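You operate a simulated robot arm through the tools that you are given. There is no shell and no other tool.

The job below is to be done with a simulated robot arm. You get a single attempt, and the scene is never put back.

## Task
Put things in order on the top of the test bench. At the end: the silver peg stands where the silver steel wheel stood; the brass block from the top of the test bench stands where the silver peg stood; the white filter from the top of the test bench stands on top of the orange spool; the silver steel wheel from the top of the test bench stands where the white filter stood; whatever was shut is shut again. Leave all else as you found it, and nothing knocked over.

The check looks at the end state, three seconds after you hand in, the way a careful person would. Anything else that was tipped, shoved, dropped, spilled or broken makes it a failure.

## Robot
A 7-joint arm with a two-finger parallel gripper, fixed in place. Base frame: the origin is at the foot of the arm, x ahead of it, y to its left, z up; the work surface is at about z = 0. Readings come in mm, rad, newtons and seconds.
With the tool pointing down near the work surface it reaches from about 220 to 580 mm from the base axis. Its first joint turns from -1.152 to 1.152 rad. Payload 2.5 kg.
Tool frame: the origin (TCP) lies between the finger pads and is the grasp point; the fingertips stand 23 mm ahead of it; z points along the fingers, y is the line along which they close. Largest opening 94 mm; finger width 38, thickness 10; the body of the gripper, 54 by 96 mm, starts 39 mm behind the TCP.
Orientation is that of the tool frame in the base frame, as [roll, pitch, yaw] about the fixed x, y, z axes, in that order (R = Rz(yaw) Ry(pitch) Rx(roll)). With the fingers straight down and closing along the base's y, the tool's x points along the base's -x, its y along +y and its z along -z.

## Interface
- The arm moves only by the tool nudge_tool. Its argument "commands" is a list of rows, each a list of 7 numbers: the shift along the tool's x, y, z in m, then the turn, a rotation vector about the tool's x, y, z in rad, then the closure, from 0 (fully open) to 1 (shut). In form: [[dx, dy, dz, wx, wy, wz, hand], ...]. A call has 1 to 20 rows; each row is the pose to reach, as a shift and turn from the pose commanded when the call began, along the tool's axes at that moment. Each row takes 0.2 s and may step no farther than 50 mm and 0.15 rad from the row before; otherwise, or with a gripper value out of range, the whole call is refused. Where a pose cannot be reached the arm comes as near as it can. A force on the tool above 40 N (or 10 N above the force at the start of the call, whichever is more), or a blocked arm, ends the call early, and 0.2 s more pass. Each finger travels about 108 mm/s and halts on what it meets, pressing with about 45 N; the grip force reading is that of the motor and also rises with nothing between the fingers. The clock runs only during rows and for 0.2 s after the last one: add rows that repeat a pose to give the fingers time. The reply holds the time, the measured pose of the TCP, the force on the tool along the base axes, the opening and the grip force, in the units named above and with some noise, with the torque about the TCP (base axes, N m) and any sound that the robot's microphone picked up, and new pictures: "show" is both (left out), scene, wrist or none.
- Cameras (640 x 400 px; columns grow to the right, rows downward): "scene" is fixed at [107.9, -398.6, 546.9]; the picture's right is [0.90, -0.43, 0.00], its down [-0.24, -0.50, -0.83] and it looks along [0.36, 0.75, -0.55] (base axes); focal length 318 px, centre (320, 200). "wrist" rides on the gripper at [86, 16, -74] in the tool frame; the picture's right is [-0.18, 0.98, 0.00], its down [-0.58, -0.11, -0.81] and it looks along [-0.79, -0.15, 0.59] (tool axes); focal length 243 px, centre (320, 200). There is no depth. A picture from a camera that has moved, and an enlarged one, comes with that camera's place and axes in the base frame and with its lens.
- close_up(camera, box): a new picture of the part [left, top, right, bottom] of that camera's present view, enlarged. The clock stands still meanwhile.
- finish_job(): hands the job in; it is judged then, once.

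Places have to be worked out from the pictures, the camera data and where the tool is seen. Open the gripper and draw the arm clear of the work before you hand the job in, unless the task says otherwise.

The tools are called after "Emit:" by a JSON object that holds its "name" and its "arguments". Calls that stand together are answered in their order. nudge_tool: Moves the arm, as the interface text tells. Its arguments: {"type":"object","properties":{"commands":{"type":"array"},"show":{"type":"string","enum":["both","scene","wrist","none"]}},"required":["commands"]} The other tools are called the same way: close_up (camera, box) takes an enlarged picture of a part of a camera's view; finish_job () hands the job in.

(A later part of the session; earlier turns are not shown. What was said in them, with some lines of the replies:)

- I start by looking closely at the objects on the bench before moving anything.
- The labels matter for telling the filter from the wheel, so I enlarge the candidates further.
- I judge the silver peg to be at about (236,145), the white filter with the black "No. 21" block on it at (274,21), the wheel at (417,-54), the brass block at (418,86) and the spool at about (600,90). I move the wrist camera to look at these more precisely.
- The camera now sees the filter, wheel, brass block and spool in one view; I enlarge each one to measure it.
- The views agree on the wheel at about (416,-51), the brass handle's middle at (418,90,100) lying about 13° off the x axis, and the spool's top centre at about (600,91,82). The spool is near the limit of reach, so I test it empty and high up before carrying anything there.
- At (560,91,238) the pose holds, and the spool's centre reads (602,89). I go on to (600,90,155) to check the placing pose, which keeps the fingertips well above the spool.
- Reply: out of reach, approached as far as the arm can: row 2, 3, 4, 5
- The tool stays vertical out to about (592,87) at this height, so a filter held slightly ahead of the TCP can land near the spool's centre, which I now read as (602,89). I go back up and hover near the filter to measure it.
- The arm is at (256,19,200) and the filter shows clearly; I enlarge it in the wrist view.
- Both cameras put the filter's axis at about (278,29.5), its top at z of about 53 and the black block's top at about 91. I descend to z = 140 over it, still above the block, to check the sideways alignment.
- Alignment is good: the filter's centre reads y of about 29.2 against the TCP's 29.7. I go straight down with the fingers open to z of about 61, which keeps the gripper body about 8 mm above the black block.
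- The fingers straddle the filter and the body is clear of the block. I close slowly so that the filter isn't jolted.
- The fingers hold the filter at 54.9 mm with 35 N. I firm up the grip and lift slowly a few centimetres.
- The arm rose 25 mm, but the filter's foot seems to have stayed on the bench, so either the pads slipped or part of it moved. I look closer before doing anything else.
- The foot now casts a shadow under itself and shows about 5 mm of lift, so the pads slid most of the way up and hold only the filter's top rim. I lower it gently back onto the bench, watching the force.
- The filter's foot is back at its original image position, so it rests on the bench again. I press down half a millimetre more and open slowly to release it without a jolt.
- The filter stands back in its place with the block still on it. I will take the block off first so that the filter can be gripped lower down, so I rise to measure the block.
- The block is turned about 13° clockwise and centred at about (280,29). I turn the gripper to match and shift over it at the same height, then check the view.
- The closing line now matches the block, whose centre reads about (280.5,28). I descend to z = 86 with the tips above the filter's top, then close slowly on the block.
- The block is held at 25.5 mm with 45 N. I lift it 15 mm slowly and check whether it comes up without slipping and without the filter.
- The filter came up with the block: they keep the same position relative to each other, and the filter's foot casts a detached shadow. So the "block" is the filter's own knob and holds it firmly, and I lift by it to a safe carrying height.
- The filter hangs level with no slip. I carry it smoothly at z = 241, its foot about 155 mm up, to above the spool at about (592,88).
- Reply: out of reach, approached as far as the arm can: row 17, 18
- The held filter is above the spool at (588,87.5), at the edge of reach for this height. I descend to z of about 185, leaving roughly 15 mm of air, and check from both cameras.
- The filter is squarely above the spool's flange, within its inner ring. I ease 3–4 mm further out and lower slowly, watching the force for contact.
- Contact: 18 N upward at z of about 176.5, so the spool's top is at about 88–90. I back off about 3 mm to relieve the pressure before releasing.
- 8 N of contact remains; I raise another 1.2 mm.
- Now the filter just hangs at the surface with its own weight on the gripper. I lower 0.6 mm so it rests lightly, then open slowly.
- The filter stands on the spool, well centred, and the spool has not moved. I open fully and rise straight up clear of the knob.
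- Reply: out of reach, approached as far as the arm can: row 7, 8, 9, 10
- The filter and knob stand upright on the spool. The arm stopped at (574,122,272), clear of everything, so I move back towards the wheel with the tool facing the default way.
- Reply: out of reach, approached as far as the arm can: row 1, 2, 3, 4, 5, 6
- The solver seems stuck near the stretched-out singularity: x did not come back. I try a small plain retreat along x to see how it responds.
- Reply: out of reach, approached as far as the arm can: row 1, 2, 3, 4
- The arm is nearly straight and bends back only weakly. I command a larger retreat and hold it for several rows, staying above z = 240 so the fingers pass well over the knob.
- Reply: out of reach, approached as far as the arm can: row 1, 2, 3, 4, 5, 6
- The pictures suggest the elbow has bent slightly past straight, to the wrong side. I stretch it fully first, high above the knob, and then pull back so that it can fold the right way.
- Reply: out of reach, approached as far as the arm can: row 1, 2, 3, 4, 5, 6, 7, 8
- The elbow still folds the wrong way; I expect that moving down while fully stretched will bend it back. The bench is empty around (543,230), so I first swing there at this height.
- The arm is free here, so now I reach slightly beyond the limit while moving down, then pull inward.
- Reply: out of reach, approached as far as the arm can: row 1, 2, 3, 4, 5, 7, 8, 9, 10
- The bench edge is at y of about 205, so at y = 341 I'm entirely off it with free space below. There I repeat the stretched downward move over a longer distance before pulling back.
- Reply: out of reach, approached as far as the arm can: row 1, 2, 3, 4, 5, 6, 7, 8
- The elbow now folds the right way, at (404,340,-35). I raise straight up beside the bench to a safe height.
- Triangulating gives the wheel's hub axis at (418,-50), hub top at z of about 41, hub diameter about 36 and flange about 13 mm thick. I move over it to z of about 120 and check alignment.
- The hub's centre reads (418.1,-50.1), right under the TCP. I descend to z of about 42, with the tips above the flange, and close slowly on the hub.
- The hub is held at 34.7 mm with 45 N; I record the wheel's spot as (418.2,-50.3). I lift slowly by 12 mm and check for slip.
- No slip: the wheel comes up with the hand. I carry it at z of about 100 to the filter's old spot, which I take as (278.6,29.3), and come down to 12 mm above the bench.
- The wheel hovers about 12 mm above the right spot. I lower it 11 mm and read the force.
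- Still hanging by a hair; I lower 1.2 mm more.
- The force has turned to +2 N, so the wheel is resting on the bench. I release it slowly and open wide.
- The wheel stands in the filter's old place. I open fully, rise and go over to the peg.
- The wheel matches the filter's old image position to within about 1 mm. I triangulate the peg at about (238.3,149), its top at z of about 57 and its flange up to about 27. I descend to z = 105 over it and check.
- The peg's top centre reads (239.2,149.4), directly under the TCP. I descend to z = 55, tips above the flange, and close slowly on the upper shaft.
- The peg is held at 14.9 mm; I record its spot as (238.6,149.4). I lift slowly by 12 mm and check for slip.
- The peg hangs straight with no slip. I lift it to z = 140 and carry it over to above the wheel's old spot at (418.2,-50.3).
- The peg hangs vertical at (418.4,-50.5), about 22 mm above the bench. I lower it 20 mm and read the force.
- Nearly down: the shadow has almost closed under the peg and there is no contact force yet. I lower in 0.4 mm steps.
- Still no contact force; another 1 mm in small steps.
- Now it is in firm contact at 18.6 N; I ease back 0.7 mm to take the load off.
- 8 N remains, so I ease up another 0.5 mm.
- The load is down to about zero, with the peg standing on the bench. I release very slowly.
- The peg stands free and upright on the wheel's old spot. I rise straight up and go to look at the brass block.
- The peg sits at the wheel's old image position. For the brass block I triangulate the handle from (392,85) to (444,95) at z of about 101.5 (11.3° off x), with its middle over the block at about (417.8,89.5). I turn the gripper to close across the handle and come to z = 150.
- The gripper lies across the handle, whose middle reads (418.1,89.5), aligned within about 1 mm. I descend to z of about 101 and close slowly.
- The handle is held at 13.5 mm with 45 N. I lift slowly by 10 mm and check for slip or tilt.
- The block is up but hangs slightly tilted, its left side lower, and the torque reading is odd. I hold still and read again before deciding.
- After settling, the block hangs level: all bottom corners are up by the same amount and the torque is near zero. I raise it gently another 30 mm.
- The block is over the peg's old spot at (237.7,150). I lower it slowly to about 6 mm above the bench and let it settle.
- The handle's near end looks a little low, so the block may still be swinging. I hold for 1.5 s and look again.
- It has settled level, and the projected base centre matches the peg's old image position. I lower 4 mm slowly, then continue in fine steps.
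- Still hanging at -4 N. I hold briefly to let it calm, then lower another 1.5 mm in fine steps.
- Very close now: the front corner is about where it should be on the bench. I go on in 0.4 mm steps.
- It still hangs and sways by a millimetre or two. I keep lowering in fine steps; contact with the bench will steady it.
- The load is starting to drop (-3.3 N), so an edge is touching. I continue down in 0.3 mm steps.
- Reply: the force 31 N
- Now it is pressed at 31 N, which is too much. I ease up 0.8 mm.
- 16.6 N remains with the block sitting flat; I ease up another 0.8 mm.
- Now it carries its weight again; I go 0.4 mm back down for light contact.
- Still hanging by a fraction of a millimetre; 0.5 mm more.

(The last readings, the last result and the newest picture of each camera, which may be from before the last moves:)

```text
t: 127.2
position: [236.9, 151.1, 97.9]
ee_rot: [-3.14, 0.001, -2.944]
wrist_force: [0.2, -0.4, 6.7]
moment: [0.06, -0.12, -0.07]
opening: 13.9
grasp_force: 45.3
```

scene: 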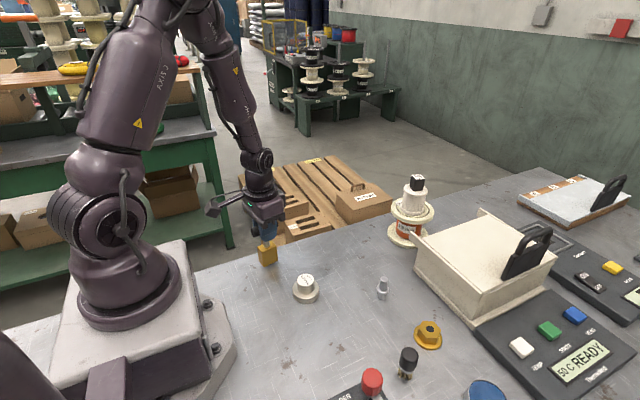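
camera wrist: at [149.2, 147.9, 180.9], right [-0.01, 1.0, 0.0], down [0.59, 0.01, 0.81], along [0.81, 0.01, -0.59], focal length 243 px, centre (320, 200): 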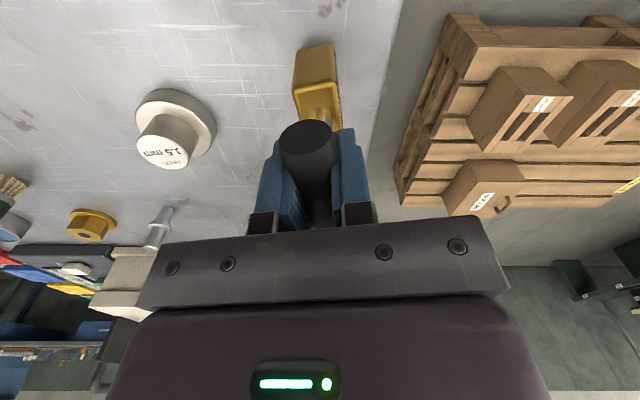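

Light contact at +6.7 N, so the block rests on the bench. I release slowly.

Emit:
{"name": "nudge_tool", "arguments": {"commands": [[0, 0, 0, 0, 0, 0, 0.93], [0, 0, 0, 0, 0, 0, 0.9], [0, 0, 0, 0, 0, 0, 0.88], [0, 0, 0, 0, 0, 0, 0.87], [0, 0, 0, 0, 0, 0, 0.86], [0, 0, 0, 0, 0, 0, 0.85], [0, 0, 0, 0, 0, 0, 0.84], [0, 0, 0, 0, 0, 0, 0.83], [0, 0, 0, 0, 0, 0, 0.82], [0, 0, 0, 0, 0, 0, 0.81], [0, 0, 0, 0, 0, 0, 0.8], [0, 0, 0, 0, 0, 0, 0.79], [0, 0, 0, 0, 0, 0, 0.78], [0, 0, 0, 0, 0, 0, 0.76], [0, 0, 0, 0, 0, 0, 0.73], [0, 0, 0, 0, 0, 0, 0.68], [0, 0, 0, 0, 0, 0, 0.6], [0, 0, 0, 0, 0, 0, 0.5]], "show": "both"}}

Emit:
{"name": "close_up", "arguments": {"camera": "scene", "box": [245, 200, 305, 280]}}

Emit:
{"name": "close_up", "arguments": {"camera": "wrist", "box": [220, 20, 420, 240]}}

```text
t: 131.0
position: [237.8, 149.7, 98.4]
ee_rot: [-3.141, 0.001, -2.944]
wrist_force: [-0.5, 0.1, -0.2]
moment: [0.04, 0.03, 0.01]
opening: 47.2
grasp_force: 0.0
camera wrist: at [149.4, 147.6, 172.9], right [-0.01, 1.0, 0.0], down [0.59, 0.01, 0.81], along [0.81, 0.01, -0.59], focal length 243 px, centre (320, 200)
```

scene: 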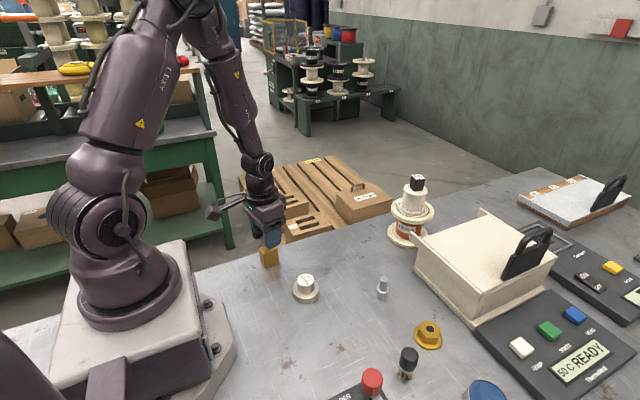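
wrist: 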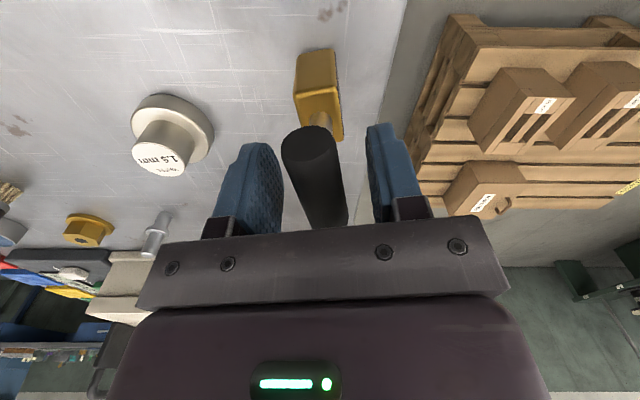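

```text
5.00 times, centred on (275, 240) of scene
camera zoom: at [107.9, -398.6, 546.9], right [0.9, -0.43, 0.0], down [-0.24, -0.5, -0.83], along [0.36, 0.75, -0.55], focal length 1590 px, centre (545, 0)
```

zoom: 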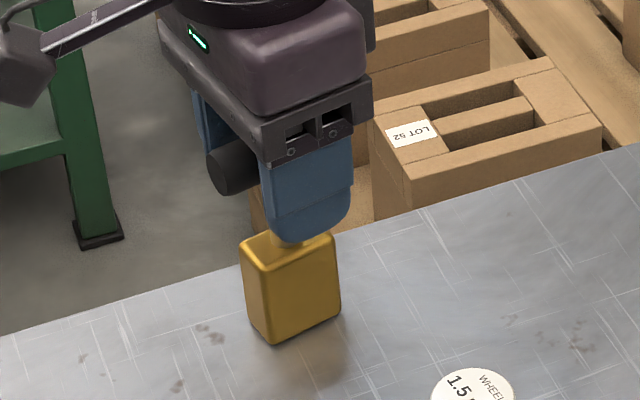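

```text
1.82 times, centred on (320, 130) of wrist
camera zoom: at [149.4, 147.6, 172.9], right [-0.01, 1.0, 0.0], down [0.59, 0.01, 0.81], along [0.81, 0.01, -0.59], focal length 441 px, centre (320, 327)
```

zoom: 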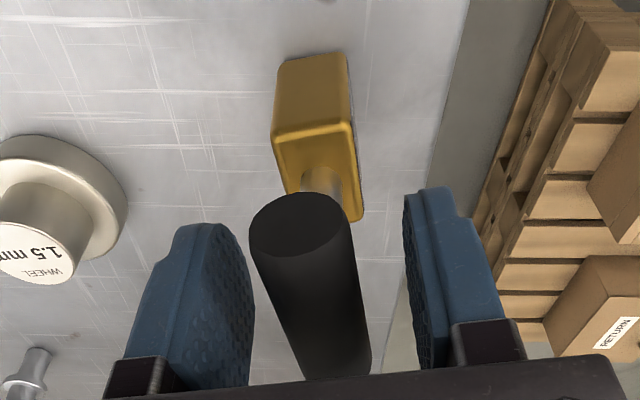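

The block stands released, with the handle free between the fingers. I open wider and rise straight up, then look.

Emit:
{"name": "nudge_tool", "arguments": {"commands": [[0, 0, 0, 0, 0, 0, 0.3], [0, 0, -0.003, 0, 0, 0, 0.1], [0, 0, -0.012, 0, 0, 0, 0], [0, 0, -0.03, 0, 0, 0, 0], [0, 0, -0.055, 0, 0, 0, 0], [0, 0, -0.085, 0, 0, 0, 0], [0, 0, -0.115, 0, 0, 0, 0], [0, 0, -0.15, 0, 0, 0, 0], [0, 0, -0.18, 0, 0, 0, 0], [0, 0, -0.18, 0, 0, 0, 0]], "show": "both"}}

Emit:
{"name": "close_up", "arguments": {"camera": "scene", "box": [235, 200, 305, 280]}}

Emit:
{"name": "close_up", "arguments": {"camera": "wrist", "box": [220, 0, 420, 160]}}

```text
t: 133.2
position: [237.8, 149.5, 279.4]
ee_rot: [3.142, 0.0, -2.943]
wrist_force: [-0.4, -0.4, 0.3]
moment: [0.01, -0.01, 0.01]
opening: 94.2
grasp_force: 0.0
camera wrist: at [148.6, 147.0, 353.2], right [-0.01, 1.0, 0.0], down [0.59, 0.01, 0.81], along [0.81, 0.01, -0.59], focal length 243 px, centre (320, 200)
```

scene: 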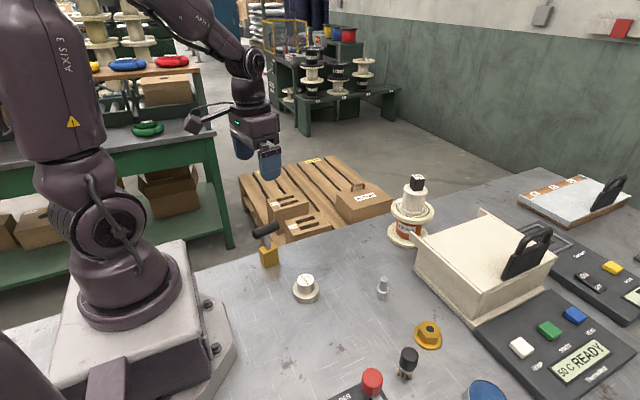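
wrist: 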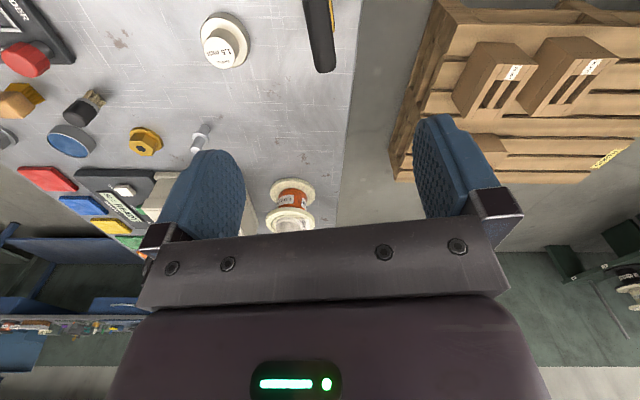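

```text
5.00 times, centred on (270, 240) of scene
camera zoom: at [107.9, -398.6, 546.9], right [0.9, -0.43, 0.0], down [-0.24, -0.5, -0.83], along [0.36, 0.75, -0.55], focal length 1590 px, centre (570, 0)
```

zoom: 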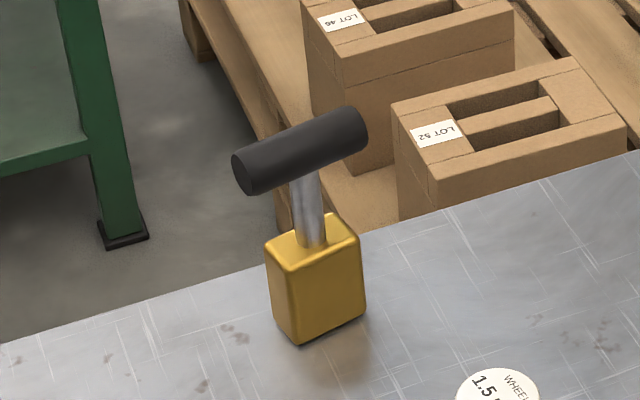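

```text
2.50 times, centred on (320, 80) of wrist
camera zoom: at [148.6, 147.0, 353.2], right [-0.01, 1.0, 0.0], down [0.59, 0.01, 0.81], along [0.81, 0.01, -0.59], focal length 606 px, centre (320, 500)
```

zoom: 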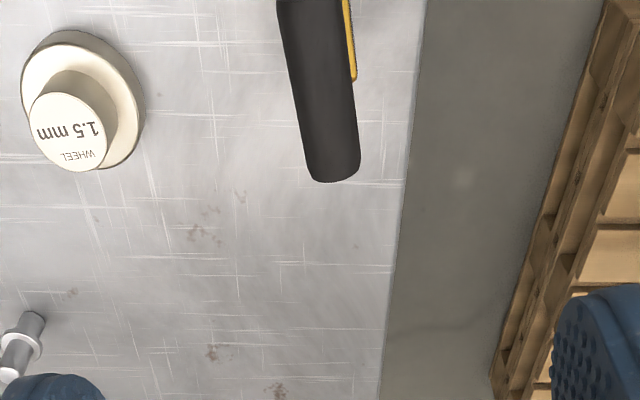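

The brass block stands upright on the peg's old spot, within about 1 mm by its image position. I draw the arm up and clear, back to its starting pose.

Emit:
{"name": "nudge_tool", "arguments": {"commands": [[0, 0, -0.03, 0, 0, 0, 0], [-0.01, 0.0015, -0.05, 0, 0, 0.06, 0], [-0.03, 0.004, -0.07, 0, 0, 0.13, 0], [-0.05, 0.0065, -0.085, 0, 0, 0.197, 0], [-0.0571, 0.0075, -0.089, 0, 0, 0.197, 0], [-0.0571, 0.0075, -0.089, 0, 0, 0.197, 0]], "show": "both"}}

Emit:
{"name": "close_up", "arguments": {"camera": "scene", "box": [240, 160, 460, 318]}}

Emit:
{"name": "close_up", "arguments": {"camera": "scene", "box": [320, 280, 520, 400]}}

Emit:
{"name": "close_up", "arguments": {"camera": "scene", "box": [400, 170, 640, 320]}}

```text
t: 134.6
position: [291.2, 168.6, 367.5]
ee_rot: [3.141, 0.0, 3.14]
wrist_force: [0.2, -0.5, 0.6]
moment: [0.02, 0.05, -0.01]
opening: 94.3
grasp_force: 0.1
camera wrist: at [205.6, 183.5, 441.8], right [0.18, 0.98, 0.0], down [0.58, -0.11, 0.81], along [0.79, -0.15, -0.59], focal length 243 px, centre (320, 200)
```

scene: 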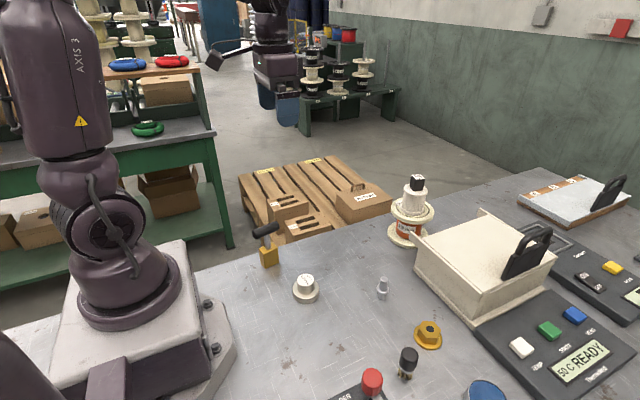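
wrist: 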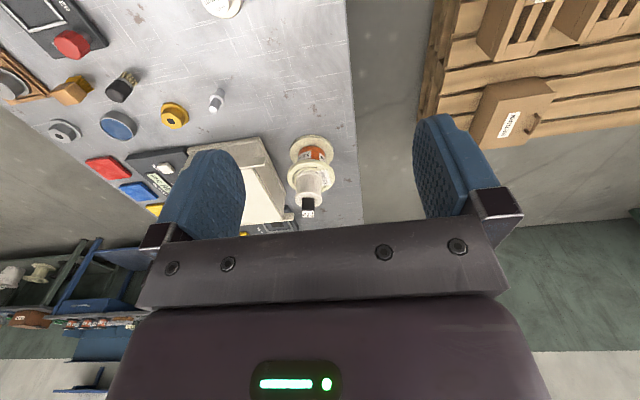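

```text
2.53 times, centred on (350, 239) of scene
camera zoom: at [107.9, -398.6, 546.9], right [0.9, -0.43, 0.0], down [-0.24, -0.5, -0.83], along [0.36, 0.75, -0.55], focal length 805 px, centre (244, 101)
```

zoom: 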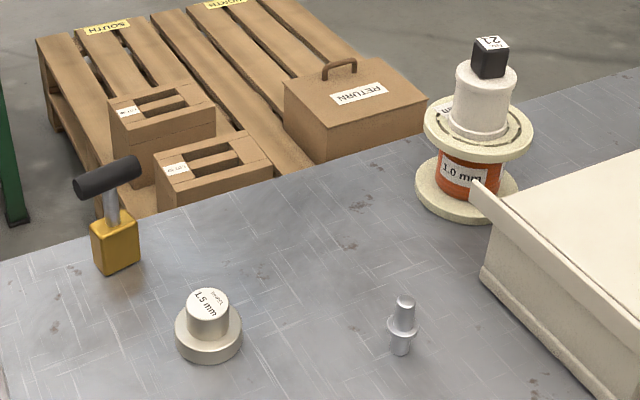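

```text
3.20 times, centred on (420, 340) of scene
camera zoom: at [107.9, -398.6, 546.9], right [0.9, -0.43, 0.0], down [-0.24, -0.5, -0.83], along [0.36, 0.75, -0.55], focal length 1017 px, centre (0, -248)
```

zoom: 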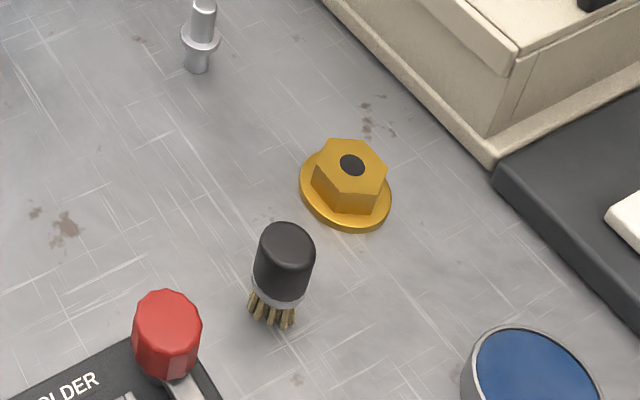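

```text
2.67 times, centred on (520, 245) of scene
camera zoom: at [107.9, -398.6, 546.9], right [0.9, -0.43, 0.0], down [-0.24, -0.5, -0.83], along [0.36, 0.75, -0.55], focal length 848 px, centre (-213, 80)
```

zoom: 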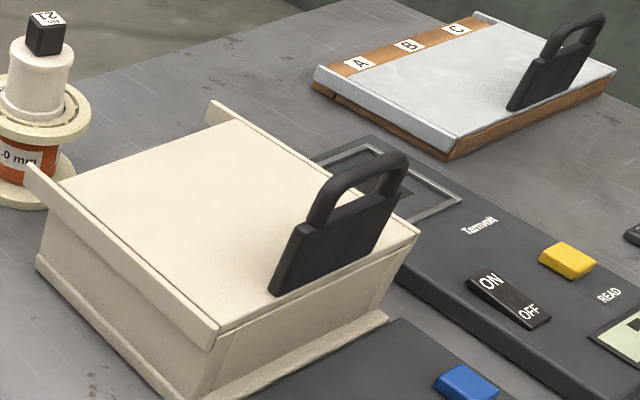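

All four items stand upright in their places, the lids are still shut as found, nothing else has moved, and the arm is clear with the gripper open. I hand the job in.

Emit:
{"name": "finish_job", "arguments": {}}

```text
The job is handed in.
```

I've handed the job in, with all four moves done and nothing knocked over that I could see. The check's verdict hasn't come back. All four pieces stood upright in the last pictures:

- **White filter:** it stands on top of the orange spool, about 10 mm towards the arm from centre, because that is near the limit of the arm's reach.
- **Silver steel wheel:** it stands where the filter stood.
- **Silver peg:** it stands where the wheel stood.
- **Brass block:** it stands where the peg stood.

By their image positions, the last three are within about 1–2 mm of the old spots. I never opened the box or the tray, and both lids look shut as at the start. The spool and everything else on the bench look unmoved. The arm is back at its starting pose with the gripper open.

- **Filter grip:** my first grip, round the filter's side, slipped on the way up. The filter lifted only about 5 mm, and I set it back down. I then lifted it by the black "No. 21" block on top, which came up with the filter and so appears to be its knob. It is still on the filter.
- **Arm stuck briefly:** after placing the filter, the arm's elbow folded the wrong way at full stretch. I swung it out past the edge of the bench to fold it back and saw no sign that it touched anything.
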